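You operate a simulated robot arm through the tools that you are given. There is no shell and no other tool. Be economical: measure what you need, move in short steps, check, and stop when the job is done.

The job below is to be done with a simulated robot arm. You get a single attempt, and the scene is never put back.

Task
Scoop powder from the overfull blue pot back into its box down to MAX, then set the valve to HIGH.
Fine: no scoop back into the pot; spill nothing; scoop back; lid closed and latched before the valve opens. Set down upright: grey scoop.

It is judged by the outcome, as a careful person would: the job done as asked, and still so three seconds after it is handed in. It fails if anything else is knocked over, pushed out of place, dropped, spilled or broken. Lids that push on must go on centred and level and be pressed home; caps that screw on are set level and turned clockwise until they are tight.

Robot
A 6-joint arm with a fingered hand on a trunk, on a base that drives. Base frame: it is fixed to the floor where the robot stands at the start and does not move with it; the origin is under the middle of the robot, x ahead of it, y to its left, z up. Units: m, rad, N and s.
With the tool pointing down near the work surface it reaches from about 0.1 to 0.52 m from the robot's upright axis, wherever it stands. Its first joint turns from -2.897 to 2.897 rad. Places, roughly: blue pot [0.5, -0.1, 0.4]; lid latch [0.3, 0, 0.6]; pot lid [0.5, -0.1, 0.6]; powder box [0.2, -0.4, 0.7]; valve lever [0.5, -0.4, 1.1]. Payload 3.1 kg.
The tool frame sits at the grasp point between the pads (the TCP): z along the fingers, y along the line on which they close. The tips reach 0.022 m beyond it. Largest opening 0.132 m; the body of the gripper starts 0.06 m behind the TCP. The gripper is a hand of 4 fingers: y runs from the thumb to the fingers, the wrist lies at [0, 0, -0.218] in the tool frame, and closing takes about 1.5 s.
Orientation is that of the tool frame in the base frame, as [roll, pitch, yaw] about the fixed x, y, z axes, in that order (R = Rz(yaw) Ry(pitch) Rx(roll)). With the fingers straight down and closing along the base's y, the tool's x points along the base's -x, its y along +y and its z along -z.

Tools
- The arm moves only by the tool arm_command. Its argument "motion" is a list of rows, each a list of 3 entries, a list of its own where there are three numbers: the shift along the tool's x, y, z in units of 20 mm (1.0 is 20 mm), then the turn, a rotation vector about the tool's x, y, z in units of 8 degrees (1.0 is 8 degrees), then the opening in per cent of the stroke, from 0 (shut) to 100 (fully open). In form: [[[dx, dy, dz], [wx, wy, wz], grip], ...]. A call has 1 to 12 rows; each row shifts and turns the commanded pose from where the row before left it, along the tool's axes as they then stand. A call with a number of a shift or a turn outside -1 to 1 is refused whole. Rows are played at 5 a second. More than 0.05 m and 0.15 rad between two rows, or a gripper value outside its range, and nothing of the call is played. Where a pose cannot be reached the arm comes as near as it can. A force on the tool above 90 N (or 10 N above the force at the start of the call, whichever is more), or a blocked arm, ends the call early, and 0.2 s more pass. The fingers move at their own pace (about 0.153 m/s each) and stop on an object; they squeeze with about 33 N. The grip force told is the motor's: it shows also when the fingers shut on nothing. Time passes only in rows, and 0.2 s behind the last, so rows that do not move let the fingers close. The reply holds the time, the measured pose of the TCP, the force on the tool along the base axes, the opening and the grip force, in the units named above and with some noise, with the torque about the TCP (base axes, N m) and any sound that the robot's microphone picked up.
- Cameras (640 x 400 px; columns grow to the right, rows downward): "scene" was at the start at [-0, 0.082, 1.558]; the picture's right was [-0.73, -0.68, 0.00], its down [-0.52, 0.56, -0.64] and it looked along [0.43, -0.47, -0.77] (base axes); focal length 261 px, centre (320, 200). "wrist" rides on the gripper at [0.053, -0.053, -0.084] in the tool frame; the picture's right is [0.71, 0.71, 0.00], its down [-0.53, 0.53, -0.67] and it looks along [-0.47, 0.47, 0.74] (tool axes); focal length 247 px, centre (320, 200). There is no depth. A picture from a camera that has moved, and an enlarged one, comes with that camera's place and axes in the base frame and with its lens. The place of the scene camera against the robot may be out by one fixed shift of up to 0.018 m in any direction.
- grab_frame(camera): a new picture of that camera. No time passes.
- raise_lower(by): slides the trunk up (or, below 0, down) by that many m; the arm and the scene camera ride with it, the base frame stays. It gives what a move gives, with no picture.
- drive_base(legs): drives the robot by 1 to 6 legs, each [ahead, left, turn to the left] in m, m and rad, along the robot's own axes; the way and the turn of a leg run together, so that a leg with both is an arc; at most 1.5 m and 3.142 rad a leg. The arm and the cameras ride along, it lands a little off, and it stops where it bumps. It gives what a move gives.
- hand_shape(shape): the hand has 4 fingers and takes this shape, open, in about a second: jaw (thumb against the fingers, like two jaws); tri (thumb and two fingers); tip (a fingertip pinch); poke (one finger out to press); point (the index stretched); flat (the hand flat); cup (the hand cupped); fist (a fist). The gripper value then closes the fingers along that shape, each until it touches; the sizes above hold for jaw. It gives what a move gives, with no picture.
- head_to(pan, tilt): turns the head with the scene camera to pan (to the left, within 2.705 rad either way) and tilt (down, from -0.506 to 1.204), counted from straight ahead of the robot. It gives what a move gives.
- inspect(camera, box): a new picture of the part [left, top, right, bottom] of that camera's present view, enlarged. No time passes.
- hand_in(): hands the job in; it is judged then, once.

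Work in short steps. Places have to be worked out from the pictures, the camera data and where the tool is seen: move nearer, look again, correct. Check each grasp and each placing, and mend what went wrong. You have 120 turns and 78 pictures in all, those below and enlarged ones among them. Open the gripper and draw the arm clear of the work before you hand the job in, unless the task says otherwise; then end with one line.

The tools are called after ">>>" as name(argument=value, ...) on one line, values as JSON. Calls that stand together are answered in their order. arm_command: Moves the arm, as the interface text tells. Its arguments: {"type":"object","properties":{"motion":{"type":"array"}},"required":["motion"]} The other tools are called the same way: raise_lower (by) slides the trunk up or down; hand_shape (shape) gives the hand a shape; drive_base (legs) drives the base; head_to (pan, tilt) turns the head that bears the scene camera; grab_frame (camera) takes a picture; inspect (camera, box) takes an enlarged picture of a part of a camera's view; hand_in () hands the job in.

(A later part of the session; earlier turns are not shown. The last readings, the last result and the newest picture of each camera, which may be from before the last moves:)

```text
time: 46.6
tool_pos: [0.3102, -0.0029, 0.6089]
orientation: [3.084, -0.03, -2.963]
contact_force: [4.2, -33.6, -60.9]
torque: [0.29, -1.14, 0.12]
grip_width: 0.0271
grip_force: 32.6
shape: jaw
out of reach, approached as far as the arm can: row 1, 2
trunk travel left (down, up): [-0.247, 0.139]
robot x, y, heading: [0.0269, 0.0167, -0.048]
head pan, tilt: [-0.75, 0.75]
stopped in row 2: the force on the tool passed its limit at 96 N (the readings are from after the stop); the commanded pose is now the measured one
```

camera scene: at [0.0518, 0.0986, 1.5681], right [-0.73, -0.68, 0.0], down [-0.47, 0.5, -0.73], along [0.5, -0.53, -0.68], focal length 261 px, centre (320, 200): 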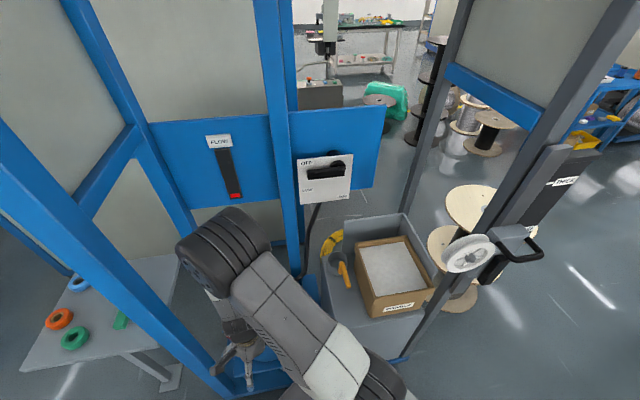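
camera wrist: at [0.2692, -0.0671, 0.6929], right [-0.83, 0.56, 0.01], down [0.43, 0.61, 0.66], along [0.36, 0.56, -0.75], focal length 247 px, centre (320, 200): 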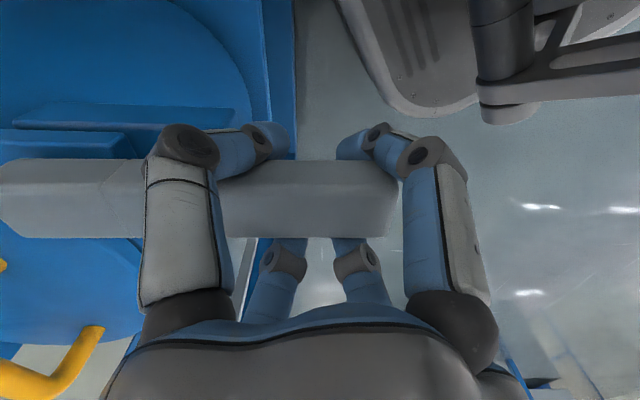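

Up doesn't yield (60 N) and is near a reach limit. I try the other sense, downward, gently.

>>> arm_command(motion=[[[0, 0, 0.2], [0.35, -0.35, 0], 0], [[0, 0, 0.3], [0.3, -0.3, 0], 0], [[0, 0, 0.3], [0.3, -0.3, 0], 0]])

>>> grab_frame(camera="wrist")

```text
time: 47.4
tool_pos: [0.3074, -0.0022, 0.5962]
orientation: [-3.065, 0.106, -2.96]
contact_force: [-7.9, -30.3, 8.7]
torque: [0.41, -0.13, 0.07]
grip_width: 0.0239
grip_force: 32.8
shape: jaw
trunk travel left (down, up): [-0.247, 0.139]
robot x, y, heading: [0.0239, 0.0183, -0.049]
head pan, tilt: [-0.75, 0.75]
```

```text
43 pictures are left
camera wrist: at [0.2554, -0.0588, 0.6764], right [-0.81, 0.57, -0.13], down [0.35, 0.65, 0.68], along [0.47, 0.51, -0.72], focal length 247 px, centre (320, 200)
```

wrist: 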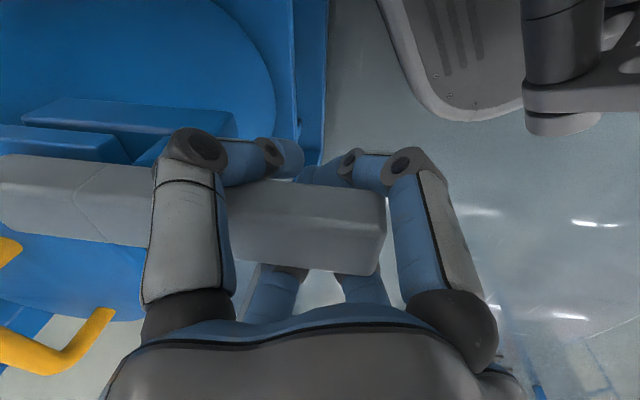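

The bar seems unmoved (hand slipped along it). I look closely at the bracket from here.

>>> inspect(camera="wrist", box=[0, 60, 320, 260])

>>> grab_frame(camera="scene")

```text
2.00 times, centred on (160, 160) of wrist
camera zoom: at [0.2554, -0.0588, 0.6764], right [-0.81, 0.57, -0.13], down [0.35, 0.65, 0.68], along [0.47, 0.51, -0.72], focal length 494 px, centre (640, 280)
```

zoom: 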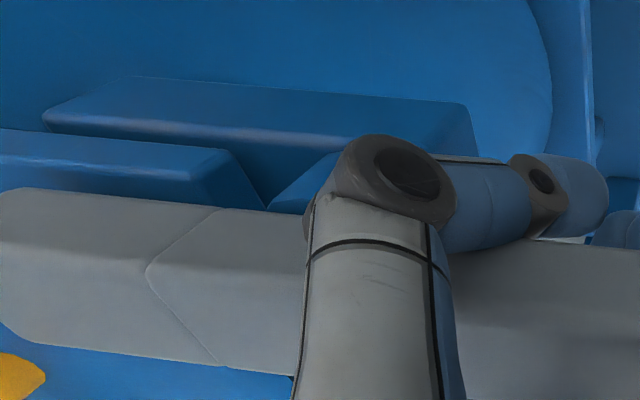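

```text
41 pictures are left
camera scene: at [0.038, 0.0939, 1.5684], right [-0.72, -0.7, 0.0], down [-0.48, 0.49, -0.73], along [0.51, -0.52, -0.68], focal length 261 px, centre (320, 200)
```

scene: 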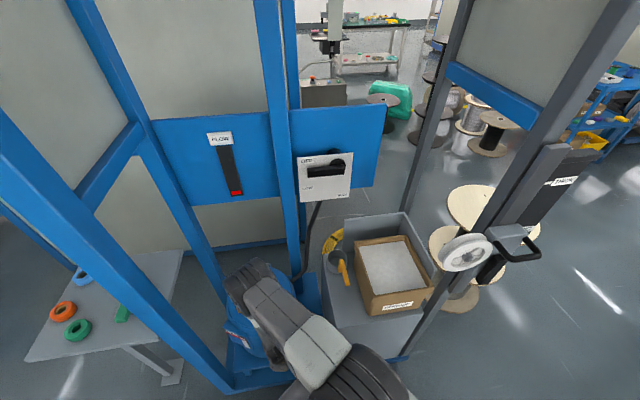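

The block lies under the bar and the bar sits flat on it, so it may swing sideways about a vertical pivot. I straighten the hand and try a small swing to +n (left).

>>> arm_command(motion=[[[0, 0, -0.2], [-0.3, 0.3, 0], 0], [[0, 0, -0.3], [-0.3, 0.3, 0], 0], [[-0.35, 0.35, 0], [0, 0, 0.65], 0], [[-0.35, 0.35, 0], [0, 0, 0.65], 0]])

>>> grab_frame(camera="wrist")

```text
time: 48.0
tool_pos: [0.3067, -0.0029, 0.597]
orientation: [-3.135, 0.033, -2.968]
contact_force: [5.8, -24.7, -69.7]
torque: [0.42, -1.05, 0.55]
grip_width: 0.0229
grip_force: 32.8
shape: jaw
trunk travel left (down, up): [-0.247, 0.139]
robot x, y, heading: [0.0263, 0.0175, -0.052]
head pan, tilt: [-0.75, 0.75]
stopped in row 2: the force on the tool passed its limit at 102 N (the readings are from after the stop); the commanded pose is now the measured one
```

```text
40 pictures are left
camera wrist: at [0.261, -0.0629, 0.6799], right [-0.82, 0.57, -0.03], down [0.4, 0.61, 0.68], along [0.41, 0.55, -0.73], focal length 247 px, centre (320, 200)
```

wrist: 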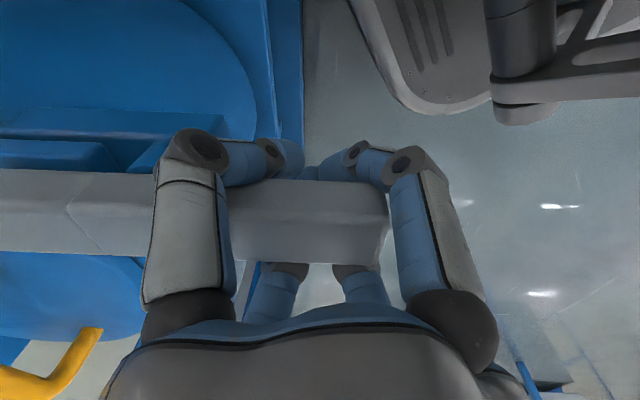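

Upward again blocked at 70 N. I relieve that, then try the sideways swing to +n.

>>> arm_command(motion=[[[0, 0, 0.35], [0, 0, 0], 0], [[-0.3, 0.3, 0.05], [0, 0, 0.6], 0], [[-0.3, 0.3, 0], [0, 0, 0.6], 0]])

```text
time: 48.8
tool_pos: [0.311, 0.0089, 0.5917]
orientation: [3.139, 0.026, -3.14]
contact_force: [-23.0, -54.9, -7.2]
torque: [1.24, -0.34, -1.06]
grip_width: 0.0268
grip_force: 33.1
shape: jaw
trunk travel left (down, up): [-0.247, 0.139]
robot x, y, heading: [0.0256, 0.0141, -0.048]
head pan, tilt: [-0.75, 0.75]
```

60 N against +n with little motion (mostly twist). I return and try -n.

>>> arm_command(motion=[[[0.3, -0.3, 0], [0, 0, -0.6], 0], [[0.3, -0.3, 0], [0, 0, -0.6], 0], [[0.3, -0.3, 0], [0, 0, -0.6], 0], [[0.3, -0.3, 0], [0, 0, -0.6], 0]])

>>> grab_frame(camera="wrist")

```text
time: 49.8
tool_pos: [0.2964, -0.0127, 0.5921]
orientation: [-3.126, 0.033, -2.791]
contact_force: [-12.3, 7.3, -16.2]
torque: [0.22, -0.17, 0.02]
grip_width: 0.0212
grip_force: 32.9
shape: jaw
trunk travel left (down, up): [-0.247, 0.139]
robot x, y, heading: [0.0276, 0.0146, -0.05]
head pan, tilt: [-0.75, 0.75]
```

```text
39 pictures are left
camera wrist: at [0.2621, -0.0797, 0.6748], right [-0.91, 0.42, -0.03], down [0.29, 0.68, 0.68], along [0.31, 0.6, -0.74], focal length 247 px, centre (320, 200)
```

wrist: 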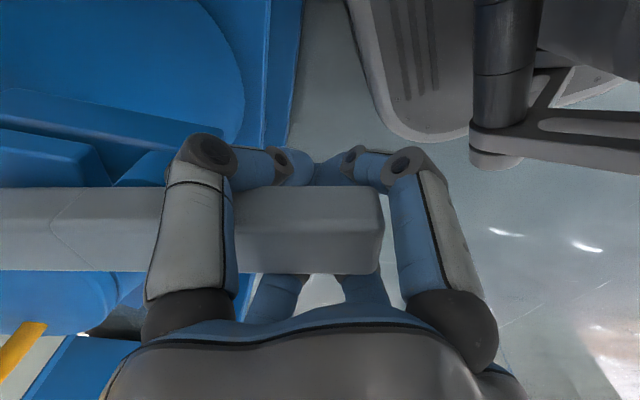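

The lever swings freely toward -n (block under it is no longer parallel). I continue the swing about its vertical pivot.

>>> arm_command(motion=[[[0.31, -0.31, 0], [0, 0, -0.6], 0], [[0.31, -0.31, 0], [0, 0, -0.6], 0], [[0.31, -0.31, 0], [0, 0, -0.6], 0], [[0.31, -0.31, 0], [0, 0, -0.6], 0], [[0.31, -0.31, 0], [0, 0, -0.6], 0], [[0.31, -0.31, 0], [0, 0, -0.6], 0]])

>>> grab_frame(camera="wrist")

```text
time: 51.2
tool_pos: [0.286, -0.0639, 0.591]
orientation: [-3.11, 0.019, -2.29]
contact_force: [15.8, 8.1, -9.8]
torque: [0.1, 0.46, 0.3]
grip_width: 0.019
grip_force: 32.7
shape: jaw
trunk travel left (down, up): [-0.247, 0.139]
robot x, y, heading: [0.0278, 0.0148, -0.05]
head pan, tilt: [-0.75, 0.75]
```

```text
38 pictures are left
camera wrist: at [0.2879, -0.1378, 0.675], right [-1.0, -0.07, -0.04], down [-0.07, 0.75, 0.66], along [-0.02, 0.66, -0.75], focal length 247 px, centre (320, 200)
```

wrist: 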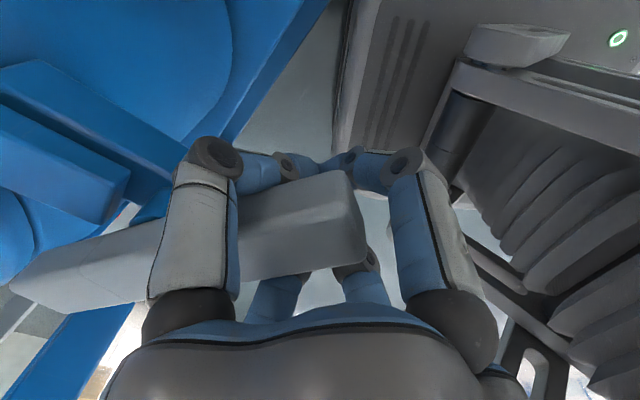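

The lever has turned ~45° about a pivot near (0.364,-0.049). I continue ~40° more with a tighter radius (0.08 m).

>>> arm_command(motion=[[[0.2, -0.265, 0], [0, 0, -0.65], 0], [[0.2, -0.265, 0], [0, 0, -0.65], 0], [[0.2, -0.265, 0], [0, 0, -0.65], 0], [[0.2, -0.265, 0], [0, 0, -0.65], 0], [[0.2, -0.265, 0], [0, 0, -0.65], 0], [[0.2, -0.265, 0], [0, 0, -0.65], 0], [[0.2, -0.265, 0], [0, 0, -0.65], 0]])

>>> grab_frame(camera="wrist")

```text
time: 52.8
tool_pos: [0.3106, -0.0946, 0.5872]
orientation: [3.134, 0.011, -1.652]
contact_force: [-66.7, 55.7, 23.6]
torque: [-0.78, -1.49, 1.27]
grip_width: 0.0173
grip_force: 33.2
shape: jaw
out of reach, approached as far as the arm can: row 4, 5, 6
trunk travel left (down, up): [-0.247, 0.139]
robot x, y, heading: [0.0252, 0.0129, -0.043]
head pan, tilt: [-0.75, 0.75]
```

```text
37 pictures are left
camera wrist: at [0.3598, -0.1518, 0.67], right [-0.76, -0.65, 0.0], down [-0.48, 0.56, 0.68], along [-0.44, 0.52, -0.73], focal length 247 px, centre (320, 200)
```

wrist: 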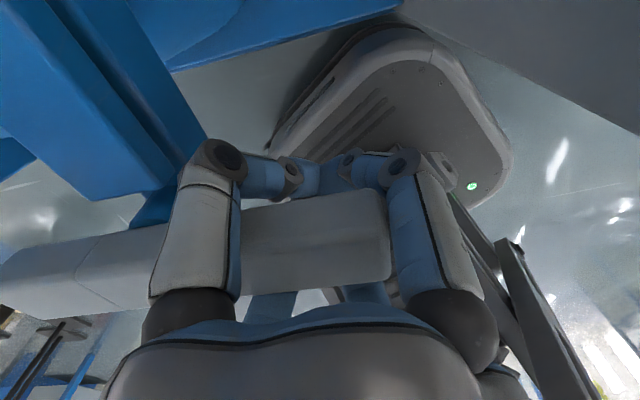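

It's at ~90° with rising force, i.e. at its stop. I release the lever, rise, and look at the result.

>>> arm_command(motion=[[[0, 0, 0], [0, 0, 0.2], 40], [[0, 0, 0], [0, 0, 0], 80], [[0, 0, 0], [0, 0, 0], 100], [[0, 0, 0], [0, 0, 0], 100], [[0, 0, 0], [0, 0, 0], 100], [[0, 0, -0.6], [0, 0, 0], 100], [[0, 0, -1], [0, 0, 0], 100], [[0, 0, -1], [0, 0, 0], 100], [[0, 0, -1], [0, 0, 0], 100], [[0, 0, -1], [0, 0, 0], 100], [[0, 0, -1], [0, 0, 0], 100]])

>>> grab_frame(camera="wrist")

```text
time: 55.2
tool_pos: [0.3334, -0.1062, 0.7001]
orientation: [-3.103, 0.003, -1.686]
contact_force: [-0.5, 1.0, -0.4]
torque: [-0.02, 0.02, 0.01]
grip_width: 0.1316
grip_force: 0.1
shape: jaw
out of reach, approached as far as the arm can: row 8
trunk travel left (down, up): [-0.247, 0.139]
robot x, y, heading: [0.0251, 0.0139, -0.051]
head pan, tilt: [-0.75, 0.75]
```

```text
36 pictures are left
camera wrist: at [0.3766, -0.1644, 0.7861], right [-0.78, -0.62, -0.03], down [-0.49, 0.58, 0.65], along [-0.39, 0.52, -0.76], focal length 247 px, centre (320, 200)
```

wrist: 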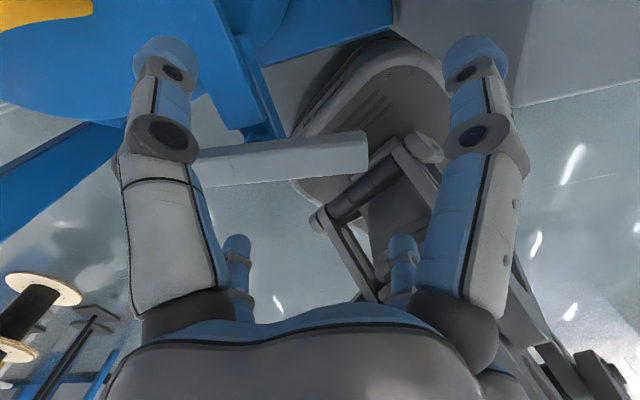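

The lever is out at ~77° (released). Now I rotate to align with the handle (thumb on hinge side) and move above it.

>>> arm_command(motion=[[[0, 0, -0.8], [0, 0, 0.85], 100], [[0, 0, 0], [0, 0, 0.85], 100], [[0, 0, 0], [0, 0, 0.85], 100], [[0, 0, 0], [0, 0, 0.85], 100], [[-0.92, -0.64, 0], [0, 0, 0], 100], [[-0.92, -0.64, 0], [0, 0, 0], 100], [[-0.92, -0.64, 0], [0, 0, 0], 100], [[-0.92, -0.64, 0], [0, 0, 0], 100], [[-0.92, -0.64, 0], [0, 0, 0], 100], [[-0.92, -0.64, 0], [0, 0, 0], 100], [[-0.92, -0.64, 0], [0, 0, 0], 100], [[-0.92, -0.64, 0], [0, 0, 0], 100]])

>>> grab_frame(camera="wrist")

```text
time: 57.8
tool_pos: [0.399, -0.0539, 0.7082]
orientation: [-3.102, 0.051, -2.157]
contact_force: [-0.2, 0.2, 0.1]
torque: [0.0, -0.01, 0.02]
grip_width: 0.1321
grip_force: 0.1
shape: jaw
out of reach, approached as far as the arm can: row 5, 6, 7, 8, 9, 10, 11, 12
trunk travel left (down, up): [-0.247, 0.139]
robot x, y, heading: [0.0285, 0.0135, -0.046]
head pan, tilt: [-0.75, 0.75]
```

```text
35 pictures are left
camera wrist: at [0.4086, -0.1284, 0.7916], right [-0.98, -0.19, -0.06], down [-0.19, 0.71, 0.67], along [-0.08, 0.67, -0.74], focal length 247 px, centre (320, 200)
```

wrist: 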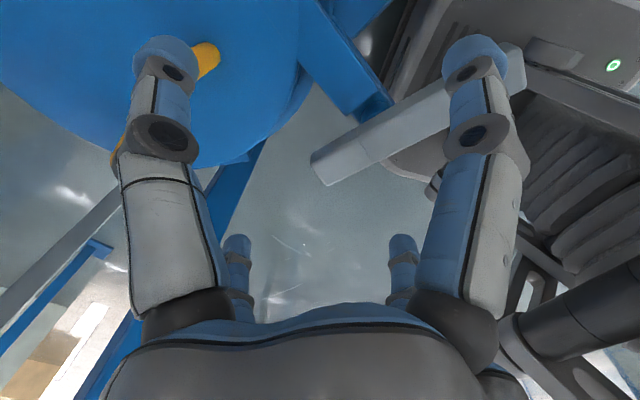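

This yaw hits a wrist limit; I turn the hand 180° the other way (to yaw ≈0.985, as used before).

>>> arm_command(motion=[[[0, 0, 0], [0, 0, 1], 100], [[0, 0, 0], [0, 0, 1], 100], [[0, 0, 0], [0, 0, 1], 100], [[0, 0, 0], [0, 0, 1], 100], [[0, 0, 0], [0, 0, 1], 100], [[0, 0, 0], [0, 0, 1], 100], [[0, 0, 0], [0, 0, 1], 100], [[0, 0, 0], [0, 0, 1], 100], [[0, 0, 0], [0, 0, 1], 100], [[0, 0, 0], [0, 0, 1], 100], [[0, 0, 0], [0, 0, 1], 100], [[0, 0, 0], [0, 0, 1], 100]])

>>> arm_command(motion=[[[0, 0, 0], [0, 0, 1], 100], [[0, 0, 0], [0, 0, 1], 100], [[0, 0, 0], [0, 0, 1], 100], [[0, 0, 0], [0, 0, 1], 100], [[0, 0, 0], [0, 0, 1], 100], [[0, 0, 0], [0, 0, 1], 100], [[0, 0, 0], [0, 0, 1], 100], [[0, 0, 0], [0, 0, 1], 100], [[0, 0, 0], [0, 0, 1], 100], [[0, 0, 0], [0, 0, 1], 100], [[0, 0, 0], [0, 0, 0.5], 100]])

```text
time: 60.4
tool_pos: [0.3757, -0.0486, 0.7035]
orientation: [3.111, 0.03, 2.444]
contact_force: [1.0, 0.1, -0.2]
torque: [0.01, 0.01, 0.01]
grip_width: 0.1314
grip_force: 0.0
shape: jaw
out of reach, approached as far as the arm can: row 1, 2, 3, 4
trunk travel left (down, up): [-0.247, 0.139]
robot x, y, heading: [0.0268, 0.0163, -0.048]
head pan, tilt: [-0.75, 0.75]
```

```text
time: 62.8
tool_pos: [0.3504, -0.124, 0.7045]
orientation: [3.11, -0.023, 0.983]
contact_force: [-0.5, 1.0, 0.6]
torque: [0.0, 0.01, 0.0]
grip_width: 0.1319
grip_force: 0.0
shape: jaw
out of reach, approached as far as the arm can: row 8, 9, 10, 11
trunk travel left (down, up): [-0.247, 0.139]
robot x, y, heading: [0.024, 0.0175, -0.045]
head pan, tilt: [-0.75, 0.75]
```

Now translate to above the handle and level the hand.

>>> arm_command(motion=[[[0.95, 0.5, 0], [0.22, -0.16, 0], 100], [[0.95, 0.5, 0], [0, 0, 0], 100], [[0.95, 0.5, 0], [0, 0, 0], 100], [[0.95, 0.5, 0], [0, 0, 0], 100], [[0.95, 0.5, 0], [0, 0, 0], 100], [[0.95, 0.5, 0], [0, 0, 0], 100], [[0.95, 0.5, 0], [0, 0, 0], 100], [[0.95, 0.5, 0], [0, 0, 0], 100], [[0.95, 0.5, 0], [0, 0, 0], 100]])

>>> grab_frame(camera="wrist")

```text
time: 64.8
tool_pos: [0.4265, -0.127, 0.6988]
orientation: [3.05, -0.116, 1.015]
contact_force: [0.6, -0.8, -0.8]
torque: [0.0, 0.01, 0.0]
grip_width: 0.1319
grip_force: 0.2
shape: jaw
out of reach, approached as far as the arm can: row 1, 2, 3, 4, 5, 6, 7, 8, 9
trunk travel left (down, up): [-0.247, 0.139]
robot x, y, heading: [0.0246, 0.0152, -0.049]
head pan, tilt: [-0.75, 0.75]
```

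```text
34 pictures are left
camera wrist: at [0.398, -0.0569, 0.783], right [0.96, 0.22, 0.15], down [0.07, -0.76, 0.65], along [0.25, -0.61, -0.75], focal length 247 px, centre (320, 200)
```

wrist: 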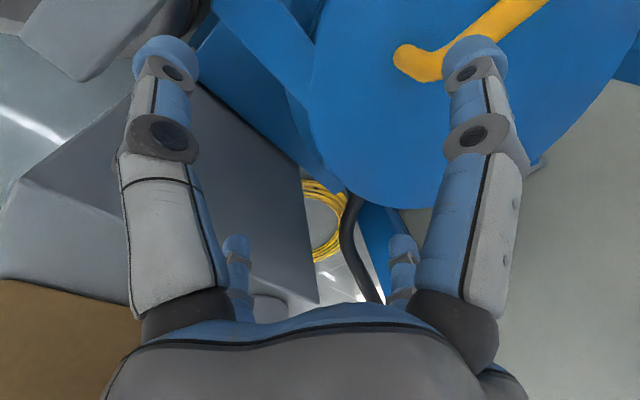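

The IK seems to lag; I send a few hold rows to see if it converges to the commanded pose.

>>> arm_command(motion=[[[0, 0, -0.5], [0, 0, 0], 100], [[0, 0, -0.5], [0, 0, 0], 100], [[0, 0, 0], [0, 0, 0], 100], [[0, 0, 0], [0, 0, 0], 100]])

```text
time: 65.8
tool_pos: [0.3948, -0.1324, 0.7131]
orientation: [3.118, -0.069, 0.992]
contact_force: [-0.2, -0.1, -0.1]
torque: [0.05, -0.02, 0.04]
grip_width: 0.1317
grip_force: 0.1
shape: jaw
out of reach, approached as far as the arm can: row 1, 2
trunk travel left (down, up): [-0.247, 0.139]
robot x, y, heading: [0.0259, 0.0141, -0.05]
head pan, tilt: [-0.75, 0.75]
```

I try moving to the left (+y) and up first, the way I came originally.

>>> arm_command(motion=[[[0.83, -0.55, -0.3], [0, 0, 0], 100], [[0.83, -0.55, -0.3], [0, 0, 0], 100], [[0.83, -0.55, -0.3], [0, 0, 0], 100], [[0.83, -0.55, -0.3], [0, 0, 0], 100], [[0.83, -0.55, -0.3], [0, 0, 0], 100], [[0.83, -0.55, -0.3], [0, 0, 0], 100], [[0.83, -0.55, 0], [0, 0, 0], 100], [[0.83, -0.55, 0], [0, 0, 0], 100]])

```text
time: 67.6
tool_pos: [0.359, -0.0416, 0.7534]
orientation: [3.125, -0.044, 0.99]
contact_force: [0.1, 0.0, -1.1]
torque: [0.01, -0.02, 0.0]
grip_width: 0.1318
grip_force: 0.0
shape: jaw
out of reach, approached as far as the arm can: row 1, 2, 3, 4
trunk travel left (down, up): [-0.247, 0.139]
robot x, y, heading: [0.0285, 0.018, -0.046]
head pan, tilt: [-0.75, 0.75]
```

Progress; continue to y≈0.02 and then forward along +x.

>>> arm_command(motion=[[[0.83, -0.55, 0], [0, 0, 0], 100], [[0.83, -0.55, 0], [0.1, -0.3, 0], 100], [[0.83, -0.55, 0], [0, 0, 0], 100], [[0.55, 0.83, 0], [0, 0, 0], 100], [[0.55, 0.83, 0], [0, 0, 0], 100], [[0.55, 0.83, 0], [0, 0, 0], 100], [[0.55, 0.83, 0], [0, 0, 0], 100], [[0.55, 0.83, 0], [0, 0, 0], 100]])

```text
time: 69.4
tool_pos: [0.4422, -0.0029, 0.7544]
orientation: [3.082, 0.063, 0.974]
contact_force: [-0.8, 0.1, 0.1]
torque: [-0.03, -0.01, 0.02]
grip_width: 0.1316
grip_force: 0.1
shape: jaw
out of reach, approached as far as the arm can: row 2, 3, 4, 5, 6, 7
trunk travel left (down, up): [-0.247, 0.139]
robot x, y, heading: [0.0266, 0.0165, -0.053]
head pan, tilt: [-0.75, 0.75]
```

Close. I correct the tilt gradually and move the last 8 cm toward the handle.

>>> arm_command(motion=[[[0.24, 1, 0], [0.2, 0.2, 0], 100], [[0.24, 1, 0], [0.2, 0.2, 0], 100], [[0.24, 1, 0], [0, 0, 0], 100], [[0.24, 1, 0], [0, 0, 0], 100], [[0, 0, 0.5], [0, 0, 0], 100]])

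>>> grab_frame(camera="wrist")

```text
time: 70.6
tool_pos: [0.5153, -0.0325, 0.7425]
orientation: [3.141, 0.007, 0.977]
contact_force: [-0.1, -0.4, -0.6]
torque: [0.03, -0.02, -0.05]
grip_width: 0.1317
grip_force: 0.1
shape: jaw
trunk travel left (down, up): [-0.247, 0.139]
robot x, y, heading: [0.0269, 0.017, -0.048]
head pan, tilt: [-0.75, 0.75]
```

```text
33 pictures are left
camera wrist: at [0.5021, 0.0433, 0.8256], right [0.98, 0.19, 0.0], down [0.14, -0.73, 0.67], along [0.13, -0.66, -0.74], focal length 247 px, centre (320, 200)
```

wrist: 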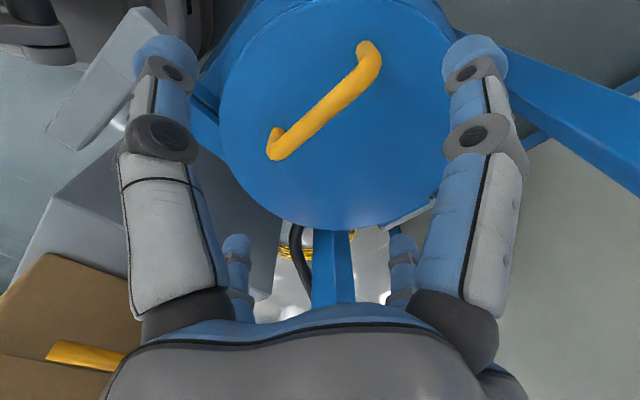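

Well aligned: handle centre (0.518,-0.029), hinge ≈(0.665,-0.16), arm length ≈0.195 m. Descend and grip the handle.

>>> arm_command(motion=[[[0.2, 0, 1], [0, 0, 0], 100], [[0, 0, 1], [0, 0, 0], 100], [[0, 0, 1], [0, 0, 0], 100], [[0, 0, 1], [0, 0, 0], 100], [[0, 0, 1], [0, 0, 0], 100], [[0, 0, 0.7], [0, 0, 0], 100], [[0, 0, 0], [0, 0, 0], 40], [[0, 0, 0], [0, 0, 0], 0], [[0, 0, 0], [0, 0, 0], 0], [[0, 0, 0], [0, 0, 0], 0], [[0, 0, 0], [0, 0, 0], 0], [[0, 0, 0], [0, 0, 0], 0]])

>>> arm_command(motion=[[[0, 0, -0.25], [0, 0, 0], 0], [[0, 0, -0.25], [0, 0, 0], 0], [[0, 0, -0.25], [0, 0, 0], 0], [[0, 0.05, -0.25], [0, 0, 0], 0]])

```text
time: 73.2
tool_pos: [0.5175, -0.0305, 0.6285]
orientation: [3.139, 0.005, 0.977]
contact_force: [0.6, -6.5, 2.4]
torque: [0.01, -0.04, 0.61]
grip_width: 0.0301
grip_force: 32.9
shape: jaw
trunk travel left (down, up): [-0.247, 0.139]
robot x, y, heading: [0.0245, 0.0171, -0.045]
head pan, tilt: [-0.75, 0.75]
```

```text
time: 74.2
tool_pos: [0.5191, -0.0326, 0.6491]
orientation: [3.139, 0.004, 0.978]
contact_force: [5.7, -14.4, -8.6]
torque: [0.48, -0.13, 1.2]
grip_width: 0.03
grip_force: 33.1
shape: jaw
trunk travel left (down, up): [-0.247, 0.139]
robot x, y, heading: [0.0305, 0.0151, -0.048]
head pan, tilt: [-0.75, 0.75]
```

The lid is free: 2 cm lift with only ~9 N. I go on along the hinge arc, tilting the hand gently forward.

>>> arm_command(motion=[[[0, 0.32, -0.81], [-0.4, 0, 0], 0], [[0, 0.43, -0.76], [-0.4, 0, 0], 0], [[0, 0.54, -0.69], [-0.4, 0, 0], 0], [[0, 0.63, -0.61], [-0.4, 0, 0], 0], [[0, 0.71, -0.51], [-0.4, 0, 0], 0], [[0, 0.78, -0.4], [-0.4, 0, 0], 0]])

>>> grab_frame(camera="wrist")

```text
time: 75.6
tool_pos: [0.5663, -0.066, 0.7354]
orientation: [2.807, 0.008, 0.974]
contact_force: [-16.6, -9.2, 0.6]
torque: [-0.33, 0.35, 0.07]
grip_width: 0.0223
grip_force: 33.1
shape: jaw
trunk travel left (down, up): [-0.247, 0.139]
robot x, y, heading: [0.0258, 0.0162, -0.045]
head pan, tilt: [-0.75, 0.75]
```

```text
32 pictures are left
camera wrist: at [0.5318, 0.0229, 0.7963], right [0.95, 0.21, 0.23], down [-0.06, -0.59, 0.81], along [0.31, -0.78, -0.54], focal length 247 px, centre (320, 200)
```

wrist: 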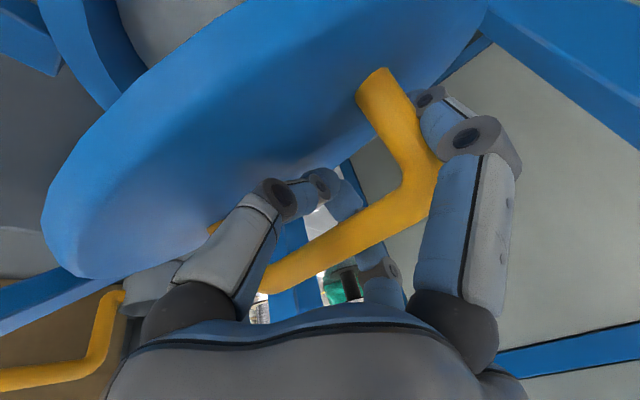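

Lid about 40° open. Continue the arc another 40°.

>>> arm_command(motion=[[[0, 0.82, -0.29], [-0.3, 0, 0], 0], [[0, 0.86, -0.18], [-0.3, 0, 0], 0], [[0, 0.87, -0.07], [-0.3, 0, 0], 0], [[0, 0.87, 0.04], [-0.3, 0, 0], 0], [[0, 0.86, 0.15], [-0.3, 0, 0], 0], [[0, 0.83, 0.26], [-0.3, 0, 0], 0], [[0, 0.79, 0.37], [-0.3, 0, 0], 0], [[0, 0.74, 0.47], [-0.3, 0, 0], 0]])

>>> grab_frame(camera="wrist")

```text
time: 77.4
tool_pos: [0.6743, -0.1325, 0.7819]
orientation: [2.47, 0.006, 0.979]
contact_force: [-1.5, -0.2, -4.4]
torque: [-0.08, -0.1, 0.04]
grip_width: 0.0047
grip_force: 33.2
shape: jaw
trunk travel left (down, up): [-0.247, 0.139]
robot x, y, heading: [0.0294, 0.0142, -0.05]
head pan, tilt: [-0.75, 0.75]
```

```text
31 pictures are left
camera wrist: at [0.6257, -0.0357, 0.8144], right [0.85, 0.28, 0.44], down [-0.29, -0.43, 0.85], along [0.43, -0.86, -0.29], focal length 247 px, centre (320, 200)
```

wrist: 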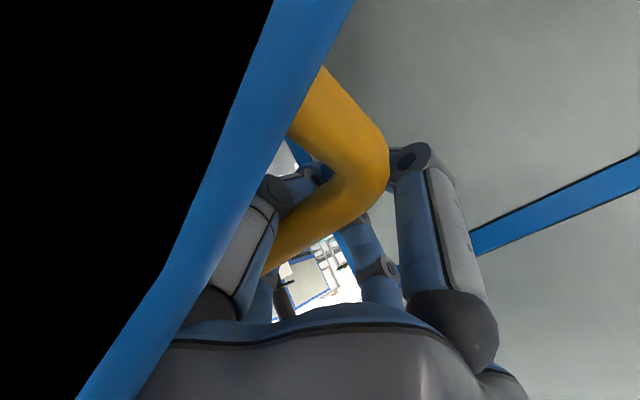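

The lid is nearly vertical (handle now on its far side). I push on along the arc another ~20° so that it passes its balance point.

>>> arm_command(motion=[[[0, 0.64, 0.6], [0, 0, 0], 0], [[0, 0.58, 0.65], [0, 0, 0], 0], [[0, 0.53, 0.7], [0, 0, 0], 0]])

>>> grab_frame(camera="scene")

```text
time: 78.2
tool_pos: [0.6764, -0.1385, 0.784]
orientation: [2.47, 0.006, 0.977]
contact_force: [1.4, 4.5, -3.5]
torque: [-0.11, -0.11, -0.12]
grip_width: 0.005
grip_force: 32.8
shape: jaw
out of reach, approached as far as the arm can: row 1, 2, 3
trunk travel left (down, up): [-0.247, 0.139]
robot x, y, heading: [0.0267, 0.017, -0.045]
head pan, tilt: [-0.75, 0.75]
```

```text
30 pictures are left
camera scene: at [0.0402, 0.0983, 1.5681], right [-0.72, -0.7, 0.0], down [-0.48, 0.49, -0.73], along [0.51, -0.52, -0.68], focal length 261 px, centre (320, 200)
```

scene: 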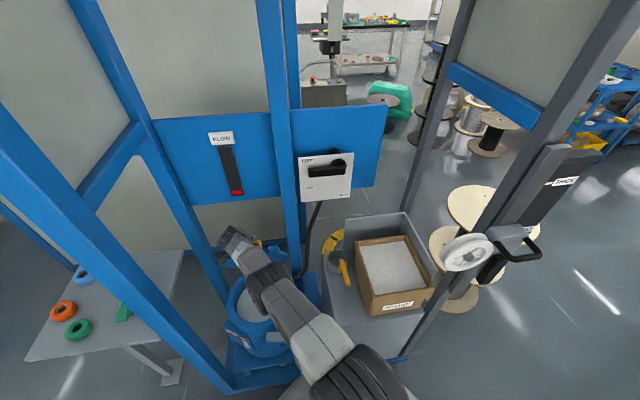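

Out of reach with this tilt, though the lid is nearly upright. I try tilting the hand more forward to carry it on.

>>> arm_command(motion=[[[0, 0.2, 0.1], [-0.7, 0, 0], 0], [[0, 0.3, 0.2], [-0.7, 0, 0], 0], [[0, 0.3, 0.3], [-0.7, 0, 0], 0], [[0, 0.3, 0.4], [-0.7, 0, 0], 0]])

>>> inspect(camera="scene", box=[190, 200, 350, 360])

```text
time: 79.1
tool_pos: [0.6929, -0.1452, 0.8056]
orientation: [2.124, -0.009, 0.994]
contact_force: [-45.0, 11.8, 56.3]
torque: [5.86, 8.31, 3.54]
grip_width: 0.0107
grip_force: 33.0
shape: jaw
trunk travel left (down, up): [-0.247, 0.139]
robot x, y, heading: [0.0279, 0.0164, -0.043]
head pan, tilt: [-0.75, 0.75]
stopped in row 4: the force on the tool passed its limit at 97 N (the readings are from after the stop); the commanded pose is now the measured one
```

```text
2.50 times, centred on (270, 280) of scene
camera zoom: at [0.0218, 0.0984, 1.5685], right [-0.72, -0.7, -0.01], down [-0.47, 0.49, -0.74], along [0.52, -0.52, -0.68], focal length 652 px, centre (445, 0)
```

zoom: 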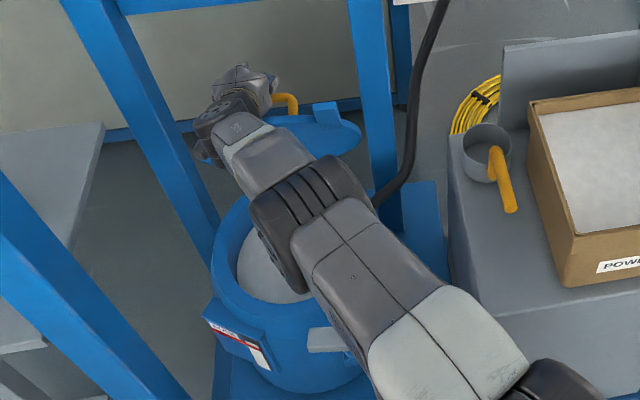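

The hand jams against the lid's front edge when too tilted. I relieve a bit (tilt back ~10°, lower 2 cm), then push forward along the hinge direction.

>>> arm_command(motion=[[[0, -0.38, 0.32], [0.6, 0, 0], 0], [[0, -0.3, 0.3], [0.6, 0, 0], 0], [[0, 0.34, 0.36], [0, 0, 0], 0], [[0, 0.34, 0.36], [0, 0, 0], 0], [[0, 0.34, 0.36], [0, 0, 0], 0]])

>>> inspect(camera="scene", box=[190, 200, 350, 360])

```text
time: 80.3
tool_pos: [0.6909, -0.1355, 0.7809]
orientation: [2.31, -0.002, 0.989]
contact_force: [6.8, 16.6, 2.9]
torque: [-0.14, 0.35, -1.55]
grip_width: 0.0057
grip_force: 33.2
shape: jaw
out of reach, approached as far as the arm can: row 1, 2, 3, 4, 5
trunk travel left (down, up): [-0.247, 0.139]
robot x, y, heading: [0.0295, 0.0157, -0.05]
head pan, tilt: [-0.75, 0.75]
```

```text
2.50 times, centred on (270, 280) of scene
camera zoom: at [0.0395, 0.1012, 1.5678], right [-0.72, -0.7, 0.0], down [-0.48, 0.49, -0.73], along [0.51, -0.53, -0.68], focal length 652 px, centre (445, 0)
```

zoom: 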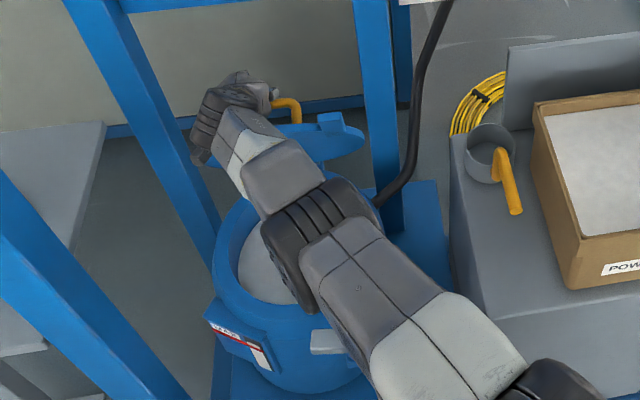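

The lid stands at ~73° but I lack ~6 cm of reach from here. Better: lower it again, and re-park the base squarer to the pot and further left. First lower along the arc.

>>> arm_command(motion=[[[0, -0.57, -0.6], [0.4, 0, 0], 0], [[0, -0.65, -0.52], [0.4, 0, 0], 0], [[0, -0.72, -0.41], [0.4, 0, 0], 0], [[0, -0.77, -0.3], [0.4, 0, 0], 0], [[0, -0.81, -0.19], [0.4, 0, 0], 0], [[0, -0.83, -0.08], [0.4, 0, 0], 0], [[0, -0.83, 0.04], [0.4, 0, 0], 0], [[0, -0.81, 0.16], [0.4, 0, 0], 0], [[0, -0.78, 0.28], [0.4, 0, 0], 0], [[0, -0.74, 0.38], [0.4, 0, 0], 0]])

```text
time: 82.5
tool_pos: [0.6031, -0.0601, 0.7056]
orientation: [2.867, -0.005, 0.988]
contact_force: [-0.1, 0.2, -0.9]
torque: [0.0, 0.03, 0.01]
grip_width: 0.0057
grip_force: 32.8
shape: jaw
out of reach, approached as far as the arm can: row 1, 2, 3, 4, 5, 6
trunk travel left (down, up): [-0.247, 0.139]
robot x, y, heading: [0.0248, 0.0162, -0.047]
head pan, tilt: [-0.75, 0.75]
```

Contact force is ~0 — check whether the handle is still held or the lid stayed up.

>>> inspect(camera="scene", box=[190, 200, 350, 360])

>>> grab_frame(camera="wrist")

```text
2.50 times, centred on (270, 280) of scene
camera zoom: at [0.0386, 0.098, 1.5681], right [-0.72, -0.7, 0.0], down [-0.48, 0.49, -0.73], along [0.51, -0.52, -0.68], focal length 652 px, centre (445, 0)
```

zoom: 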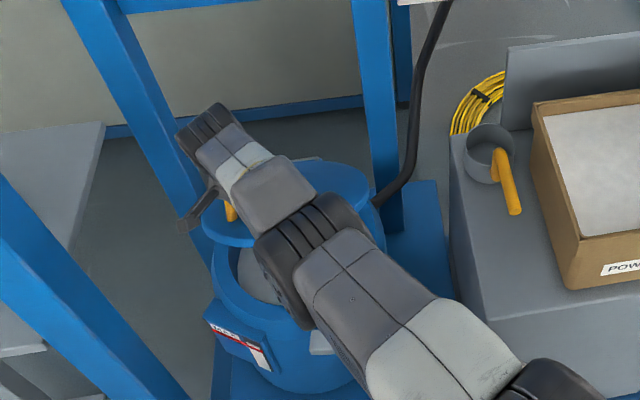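

```text
26 pictures are left
camera wrist: at [0.5703, 0.0267, 0.7725], right [0.96, 0.22, 0.2], down [-0.02, -0.62, 0.78], along [0.29, -0.75, -0.59], focal length 247 px, centre (320, 200)
```

wrist: 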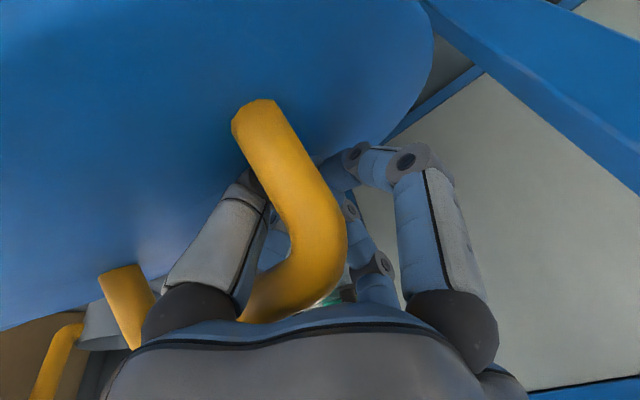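

Handle is still caged but bears no load — maybe the hinge holds the lid by friction. I test by opening the fingers and watching whether the lid stays.

>>> arm_command(motion=[[[0, 0, 0], [0, 0, 0], 30], [[0, 0, 0], [0, 0, 0], 60], [[0, 0, 0], [0, 0, 0], 100], [[0, 0, 0], [0, 0, 0], 100], [[0, 0, 0], [0, 0, 0], 100], [[0, 0, 0], [0, 0, 0], 100]])

>>> grab_frame(camera="wrist")

```text
time: 83.9
tool_pos: [0.6025, -0.058, 0.7087]
orientation: [2.862, -0.005, 0.988]
contact_force: [-14.3, 10.2, 16.6]
torque: [-0.16, -0.26, -0.09]
grip_width: 0.1277
grip_force: 0.0
shape: jaw
trunk travel left (down, up): [-0.247, 0.139]
robot x, y, heading: [0.0246, 0.0174, -0.044]
head pan, tilt: [-0.75, 0.75]
```

```text
25 pictures are left
camera wrist: at [0.5684, 0.0281, 0.7746], right [0.96, 0.22, 0.2], down [-0.02, -0.62, 0.78], along [0.29, -0.75, -0.59], focal length 247 px, centre (320, 200)
```

wrist: 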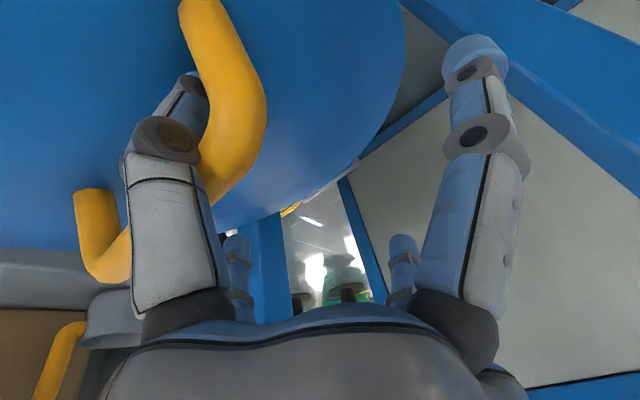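

The thumb is now outside the bar and the lid seems to stay put. I withdraw the hand along its axis and check.

>>> arm_command(motion=[[[0, 0, -0.6], [0, 0, 0], 100], [[0, 0, -1], [0, 0, 0], 100], [[0, 0, -1], [0, 0, 0], 100], [[0, 0, -1], [0, 0, 0], 100], [[0, 0, -1], [0, 0, 0], 100]])

>>> grab_frame(camera="wrist")

```text
time: 85.1
tool_pos: [0.5843, -0.0459, 0.7938]
orientation: [2.863, -0.004, 0.986]
contact_force: [-0.5, 0.3, -0.4]
torque: [0.0, 0.01, -0.01]
grip_width: 0.1319
grip_force: 0.1
shape: jaw
out of reach, approached as far as the arm can: row 1, 2
trunk travel left (down, up): [-0.247, 0.139]
robot x, y, heading: [0.0216, 0.0178, -0.043]
head pan, tilt: [-0.75, 0.75]
```

```text
24 pictures are left
camera wrist: at [0.5519, 0.0404, 0.861], right [0.96, 0.22, 0.2], down [-0.02, -0.62, 0.78], along [0.29, -0.75, -0.59], focal length 247 px, centre (320, 200)
```

wrist: 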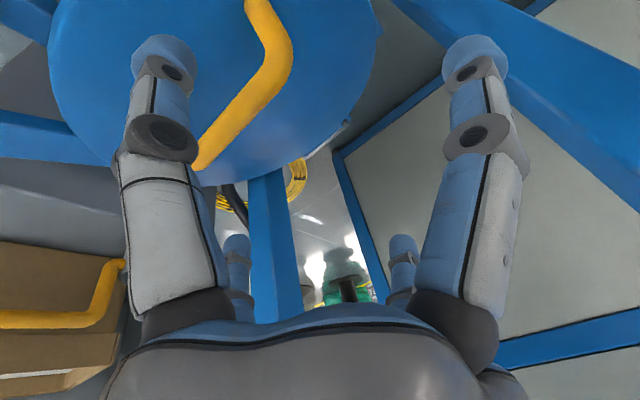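

>>> inspect(camera="scene", box=[190, 200, 350, 360])

```text
2.50 times, centred on (270, 280) of scene
camera zoom: at [0.038, 0.098, 1.5681], right [-0.72, -0.7, 0.0], down [-0.48, 0.49, -0.73], along [0.51, -0.52, -0.68], focal length 652 px, centre (445, 0)
```

zoom: 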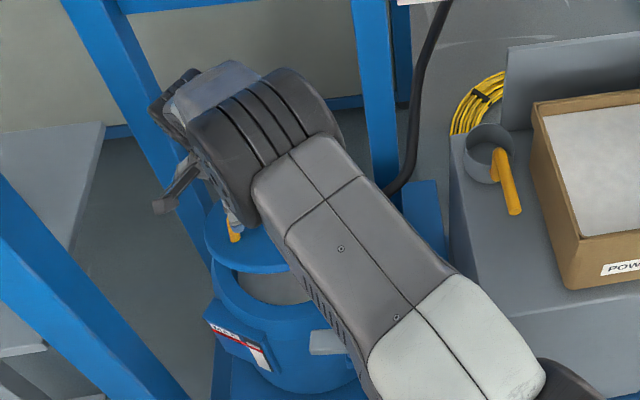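

The lid stays open by itself at ~20° (friction hinge), so I can regrip and raise it further. Handle is now at about (0.55,-0.047,0.70); I align and grip again.

>>> arm_command(motion=[[[-0.5, -0.9, 0], [0, 0, 0], 100], [[-0.45, -0.9, 0], [0, 0, 0], 100], [[0, -0.9, 0.35], [0, 0, 0], 100], [[0, 0, 1], [0, 0, 0], 100], [[0, 0, 1], [0, 0, 0], 100], [[0, 0, 1], [0, 0, 0], 100], [[0, 0, 0.8], [0, 0, 0], 100]])

>>> grab_frame(camera="wrist")

```text
time: 86.7
tool_pos: [0.5504, -0.0413, 0.7003]
orientation: [2.866, -0.003, 0.986]
contact_force: [-9.7, 10.5, 4.0]
torque: [0.45, 0.51, -0.25]
grip_width: 0.1321
grip_force: 0.0
shape: jaw
trunk travel left (down, up): [-0.247, 0.139]
robot x, y, heading: [0.025, 0.0162, -0.048]
head pan, tilt: [-0.75, 0.75]
```

```text
22 pictures are left
camera wrist: at [0.5177, 0.0443, 0.7654], right [0.96, 0.21, 0.19], down [-0.02, -0.62, 0.78], along [0.29, -0.75, -0.59], focal length 247 px, centre (320, 200)
```

wrist: 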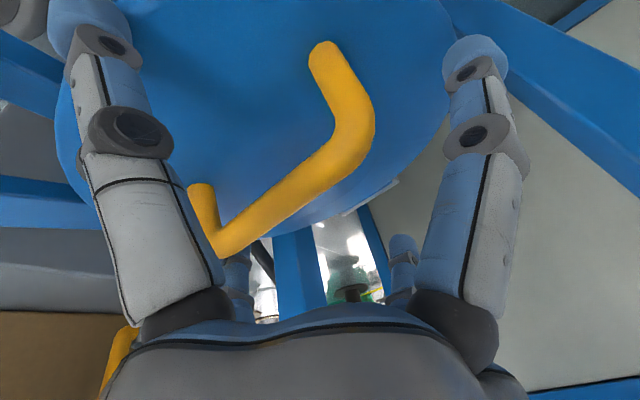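

Handle is between the digits. Close, and raise along the arc.

>>> arm_command(motion=[[[0, 0, 0], [0, 0, 0], 30], [[0, 0, 0], [0, 0, 0], 0], [[0, 0, 0], [0, 0, 0], 0], [[0, 0, 0], [0, 0, 0], 0], [[0, 0, 0], [0, 0, 0], 0], [[0, 0.7, -0.5], [-0.2, 0, 0], 0], [[0, 0.75, -0.44], [-0.25, 0, 0], 0], [[0, 0.8, -0.35], [-0.3, 0, 0], 0], [[0, 0.83, -0.25], [-0.3, 0, 0], 0], [[0, 0.86, -0.15], [-0.3, 0, 0], 0], [[0, 0.87, -0.05], [-0.3, 0, 0], 0], [[0, 0.87, 0.05], [-0.3, 0, 0], 0]])

>>> arm_command(motion=[[[0, 0.86, 0.14], [-0.3, 0, 0], 0], [[0, 0.84, 0.24], [-0.3, 0, 0], 0], [[0, 0.81, 0.34], [-0.3, 0, 0], 0], [[0, 0.76, 0.43], [-0.3, 0, 0], 0], [[0, 0.7, 0.5], [-0.2, 0, 0], 0]])

>>> grab_frame(camera="wrist")

```text
time: 89.3
tool_pos: [0.628, -0.094, 0.7808]
orientation: [2.583, -0.008, 0.989]
contact_force: [-17.2, 7.5, 25.2]
torque: [0.6, 0.98, 0.16]
grip_width: 0.0597
grip_force: 32.5
shape: jaw
trunk travel left (down, up): [-0.247, 0.139]
robot x, y, heading: [0.0271, 0.0137, -0.053]
head pan, tilt: [-0.75, 0.75]
```

```text
time: 90.5
tool_pos: [0.6841, -0.133, 0.7962]
orientation: [2.409, -0.005, 0.987]
contact_force: [-10.1, -0.9, 15.9]
torque: [0.74, 1.04, 0.32]
grip_width: 0.0598
grip_force: 32.3
shape: jaw
out of reach, approached as far as the arm can: row 5
trunk travel left (down, up): [-0.247, 0.139]
robot x, y, heading: [0.0265, 0.0154, -0.047]
head pan, tilt: [-0.75, 0.75]
```

```text
21 pictures are left
camera wrist: at [0.6341, -0.0362, 0.8241], right [0.83, 0.3, 0.48], down [-0.34, -0.41, 0.85], along [0.45, -0.86, -0.24], focal length 247 px, centre (320, 200)
```

wrist: 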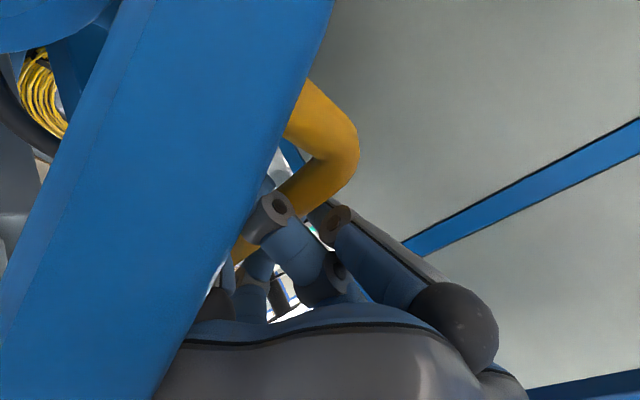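

Lid at ~75–80°. I open a bit and withdraw straight up so as not to pull it back.

>>> arm_command(motion=[[[0, 0, 0], [0, 0, 0], 65], [[0, 0, 0], [0, 0, 0], 70], [[0, 0.6, -0.6], [0, 0, 0], 70], [[0, 0.67, -0.74], [0, 0, 0], 70], [[0, 0.67, -0.74], [0, 0, 0], 70], [[0, 0.67, -0.74], [0, 0, 0], 70], [[0, 0.67, -0.74], [0, 0, 0], 70], [[0, 0.67, -0.74], [0, 0, 0], 70], [[0, 0.3, -0.95], [0, 0, 0], 70], [[0, 0, -1], [0, 0, 0], 70], [[0, 0, -1], [0, 0, 0], 70], [[0, 0, -1], [0, 0, 0], 70]])

>>> grab_frame(camera="scene")

```text
time: 93.1
tool_pos: [0.6441, -0.1072, 0.9719]
orientation: [2.4, -0.003, 0.988]
contact_force: [0.4, 0.1, -0.7]
torque: [-0.04, 0.0, -0.01]
grip_width: 0.0921
grip_force: 0.1
shape: jaw
trunk travel left (down, up): [-0.247, 0.139]
robot x, y, heading: [0.0275, 0.0169, -0.054]
head pan, tilt: [-0.75, 0.75]
```

```text
20 pictures are left
camera scene: at [0.038, 0.0982, 1.5681], right [-0.72, -0.7, 0.0], down [-0.48, 0.49, -0.73], along [0.51, -0.52, -0.68], focal length 261 px, centre (320, 200)
```

scene: 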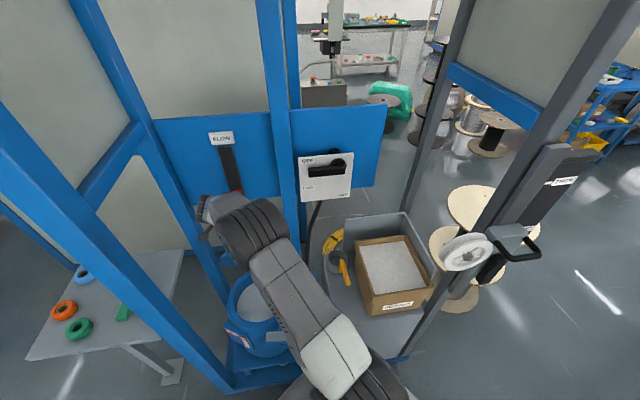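

The lid stays up and the pot is open. From two views, the scoop's handle is horizontal at z≈0.75, from (0.367,-0.35) to its tip (0.284,-0.285), with the cup at ≈(0.395,-0.37). I first bring the hand back upright, away from the lid.

>>> arm_command(motion=[[[0, -0.6, -0.8], [0.9, 0, 0], 70], [[0, -0.6, -0.7], [0.9, 0, 0], 70], [[0, -0.7, -0.5], [0.9, 0, 0], 70], [[0, -0.8, -0.3], [0.9, 0, 0], 70], [[0, -0.9, -0.1], [0.9, 0, 0], 70], [[0, -1, 0], [0.8, 0, 0], 70], [[-0.5, -0.9, 0], [0, 0, -0.9], 60], [[-0.5, -0.9, 0], [0, 0, -0.9], 60], [[-0.5, -0.9, 0], [0, 0, -0.9], 60], [[-0.5, -0.9, 0], [0, 0, -0.9], 60], [[-0.5, -0.9, 0], [0, 0, -0.9], 60], [[0, 0, 0], [0, 0, -0.6], 60]])

```text
time: 95.7
tool_pos: [0.455, -0.0637, 0.9782]
orientation: [3.136, 0.001, 1.703]
contact_force: [-0.1, -0.8, -0.6]
torque: [-0.02, -0.02, 0.02]
grip_width: 0.0798
grip_force: 0.0
shape: jaw
trunk travel left (down, up): [-0.247, 0.139]
robot x, y, heading: [0.0256, 0.0162, -0.045]
head pan, tilt: [-0.75, 0.75]
```

Now over to above the scoop handle and look.

>>> arm_command(motion=[[[-0.93, -0.83, 0.2], [0, 0, 0], 60], [[-0.93, -0.83, 0.2], [0, 0, 0], 60], [[-0.93, -0.83, 0.2], [0, 0, 0], 60], [[-0.93, -0.83, 0.2], [0, 0, 0], 60], [[-0.93, -0.83, 0.2], [0, 0, 0], 60], [[-0.93, -0.83, 0.4], [0, 0, 0], 60], [[-0.93, -0.83, 0.4], [0, 0, 0], 60], [[-0.93, -0.83, 0.4], [0, 0, 0], 60], [[-0.93, -0.83, 0.4], [0, 0, 0], 60], [[-0.93, -0.83, 0.4], [0, 0, 0], 60], [[-0.93, -0.83, 0.4], [0, 0, 0], 60]])

>>> grab_frame(camera="wrist")

```text
time: 98.1
tool_pos: [0.2976, -0.2898, 0.9085]
orientation: [3.137, -0.001, 1.703]
contact_force: [-0.2, -0.5, 1.0]
torque: [0.03, 0.02, -0.01]
grip_width: 0.0797
grip_force: 0.0
shape: jaw
trunk travel left (down, up): [-0.247, 0.139]
robot x, y, heading: [0.0257, 0.017, -0.05]
head pan, tilt: [-0.75, 0.75]
```

```text
19 pictures are left
camera wrist: at [0.2382, -0.243, 0.991], right [0.61, 0.79, 0.0], down [0.59, -0.45, 0.67], along [0.53, -0.41, -0.74], focal length 247 px, centre (320, 200)
```

wrist: 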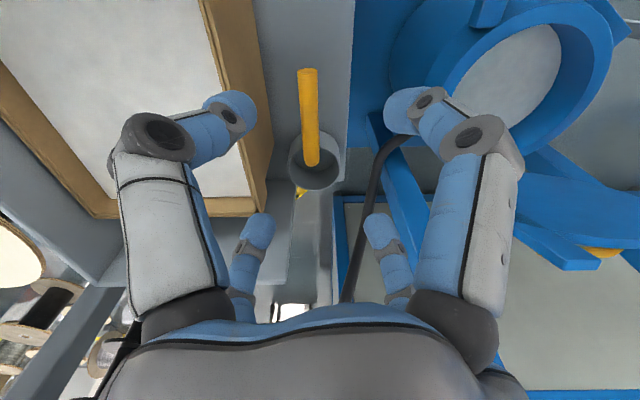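

Handle: tip (0.28,-0.29), cup end (0.351,-0.342), cup radius ~35 mm. I tilt the hand 40° forward and approach the handle.

>>> arm_command(motion=[[[0, 0, 0], [-0.7, -0.7, 0], 60], [[0, 0, 0], [-0.7, -0.7, 0], 60], [[0, 0, 0], [-0.7, -0.7, 0], 60], [[0, 0, 0], [-0.7, -0.7, 0], 60], [[0, 0, 0], [-0.7, -0.7, 0], 60], [[0.355, -0.444, 0.8], [0, 0, 0], 60], [[0.355, -0.444, 0.8], [0, 0, 0], 60], [[0.355, -0.444, 0.8], [0, 0, 0], 60], [[0.355, -0.444, 0.8], [0, 0, 0], 60], [[0.355, -0.444, 0.8], [0, 0, 0], 60], [[0.355, -0.444, 0.8], [0, 0, 0], 60]])

>>> grab_frame(camera="wrist")

```text
time: 100.5
tool_pos: [0.3304, -0.3609, 0.8788]
orientation: [2.691, 0.362, 1.621]
contact_force: [0.8, -0.8, 0.7]
torque: [-0.01, 0.01, -0.01]
grip_width: 0.0796
grip_force: 0.0
shape: jaw
out of reach, approached as far as the arm can: row 4, 5, 6, 7, 8, 9, 10, 11
trunk travel left (down, up): [-0.247, 0.139]
robot x, y, heading: [0.025, 0.0174, -0.048]
head pan, tilt: [-0.75, 0.75]
```

```text
18 pictures are left
camera wrist: at [0.242, -0.2972, 0.9098], right [0.6, 0.8, 0.04], down [0.19, -0.19, 0.96], along [0.78, -0.57, -0.26], focal length 247 px, centre (320, 200)
```

wrist: 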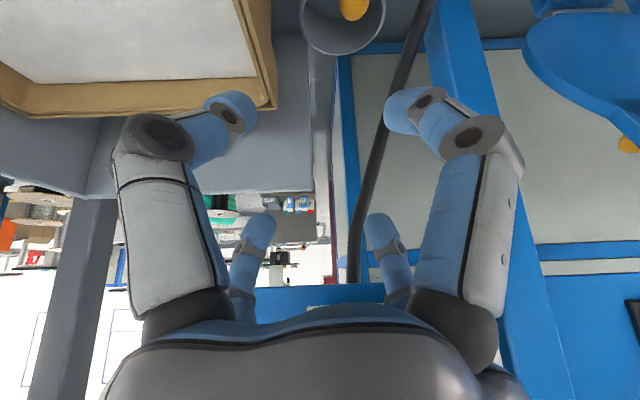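

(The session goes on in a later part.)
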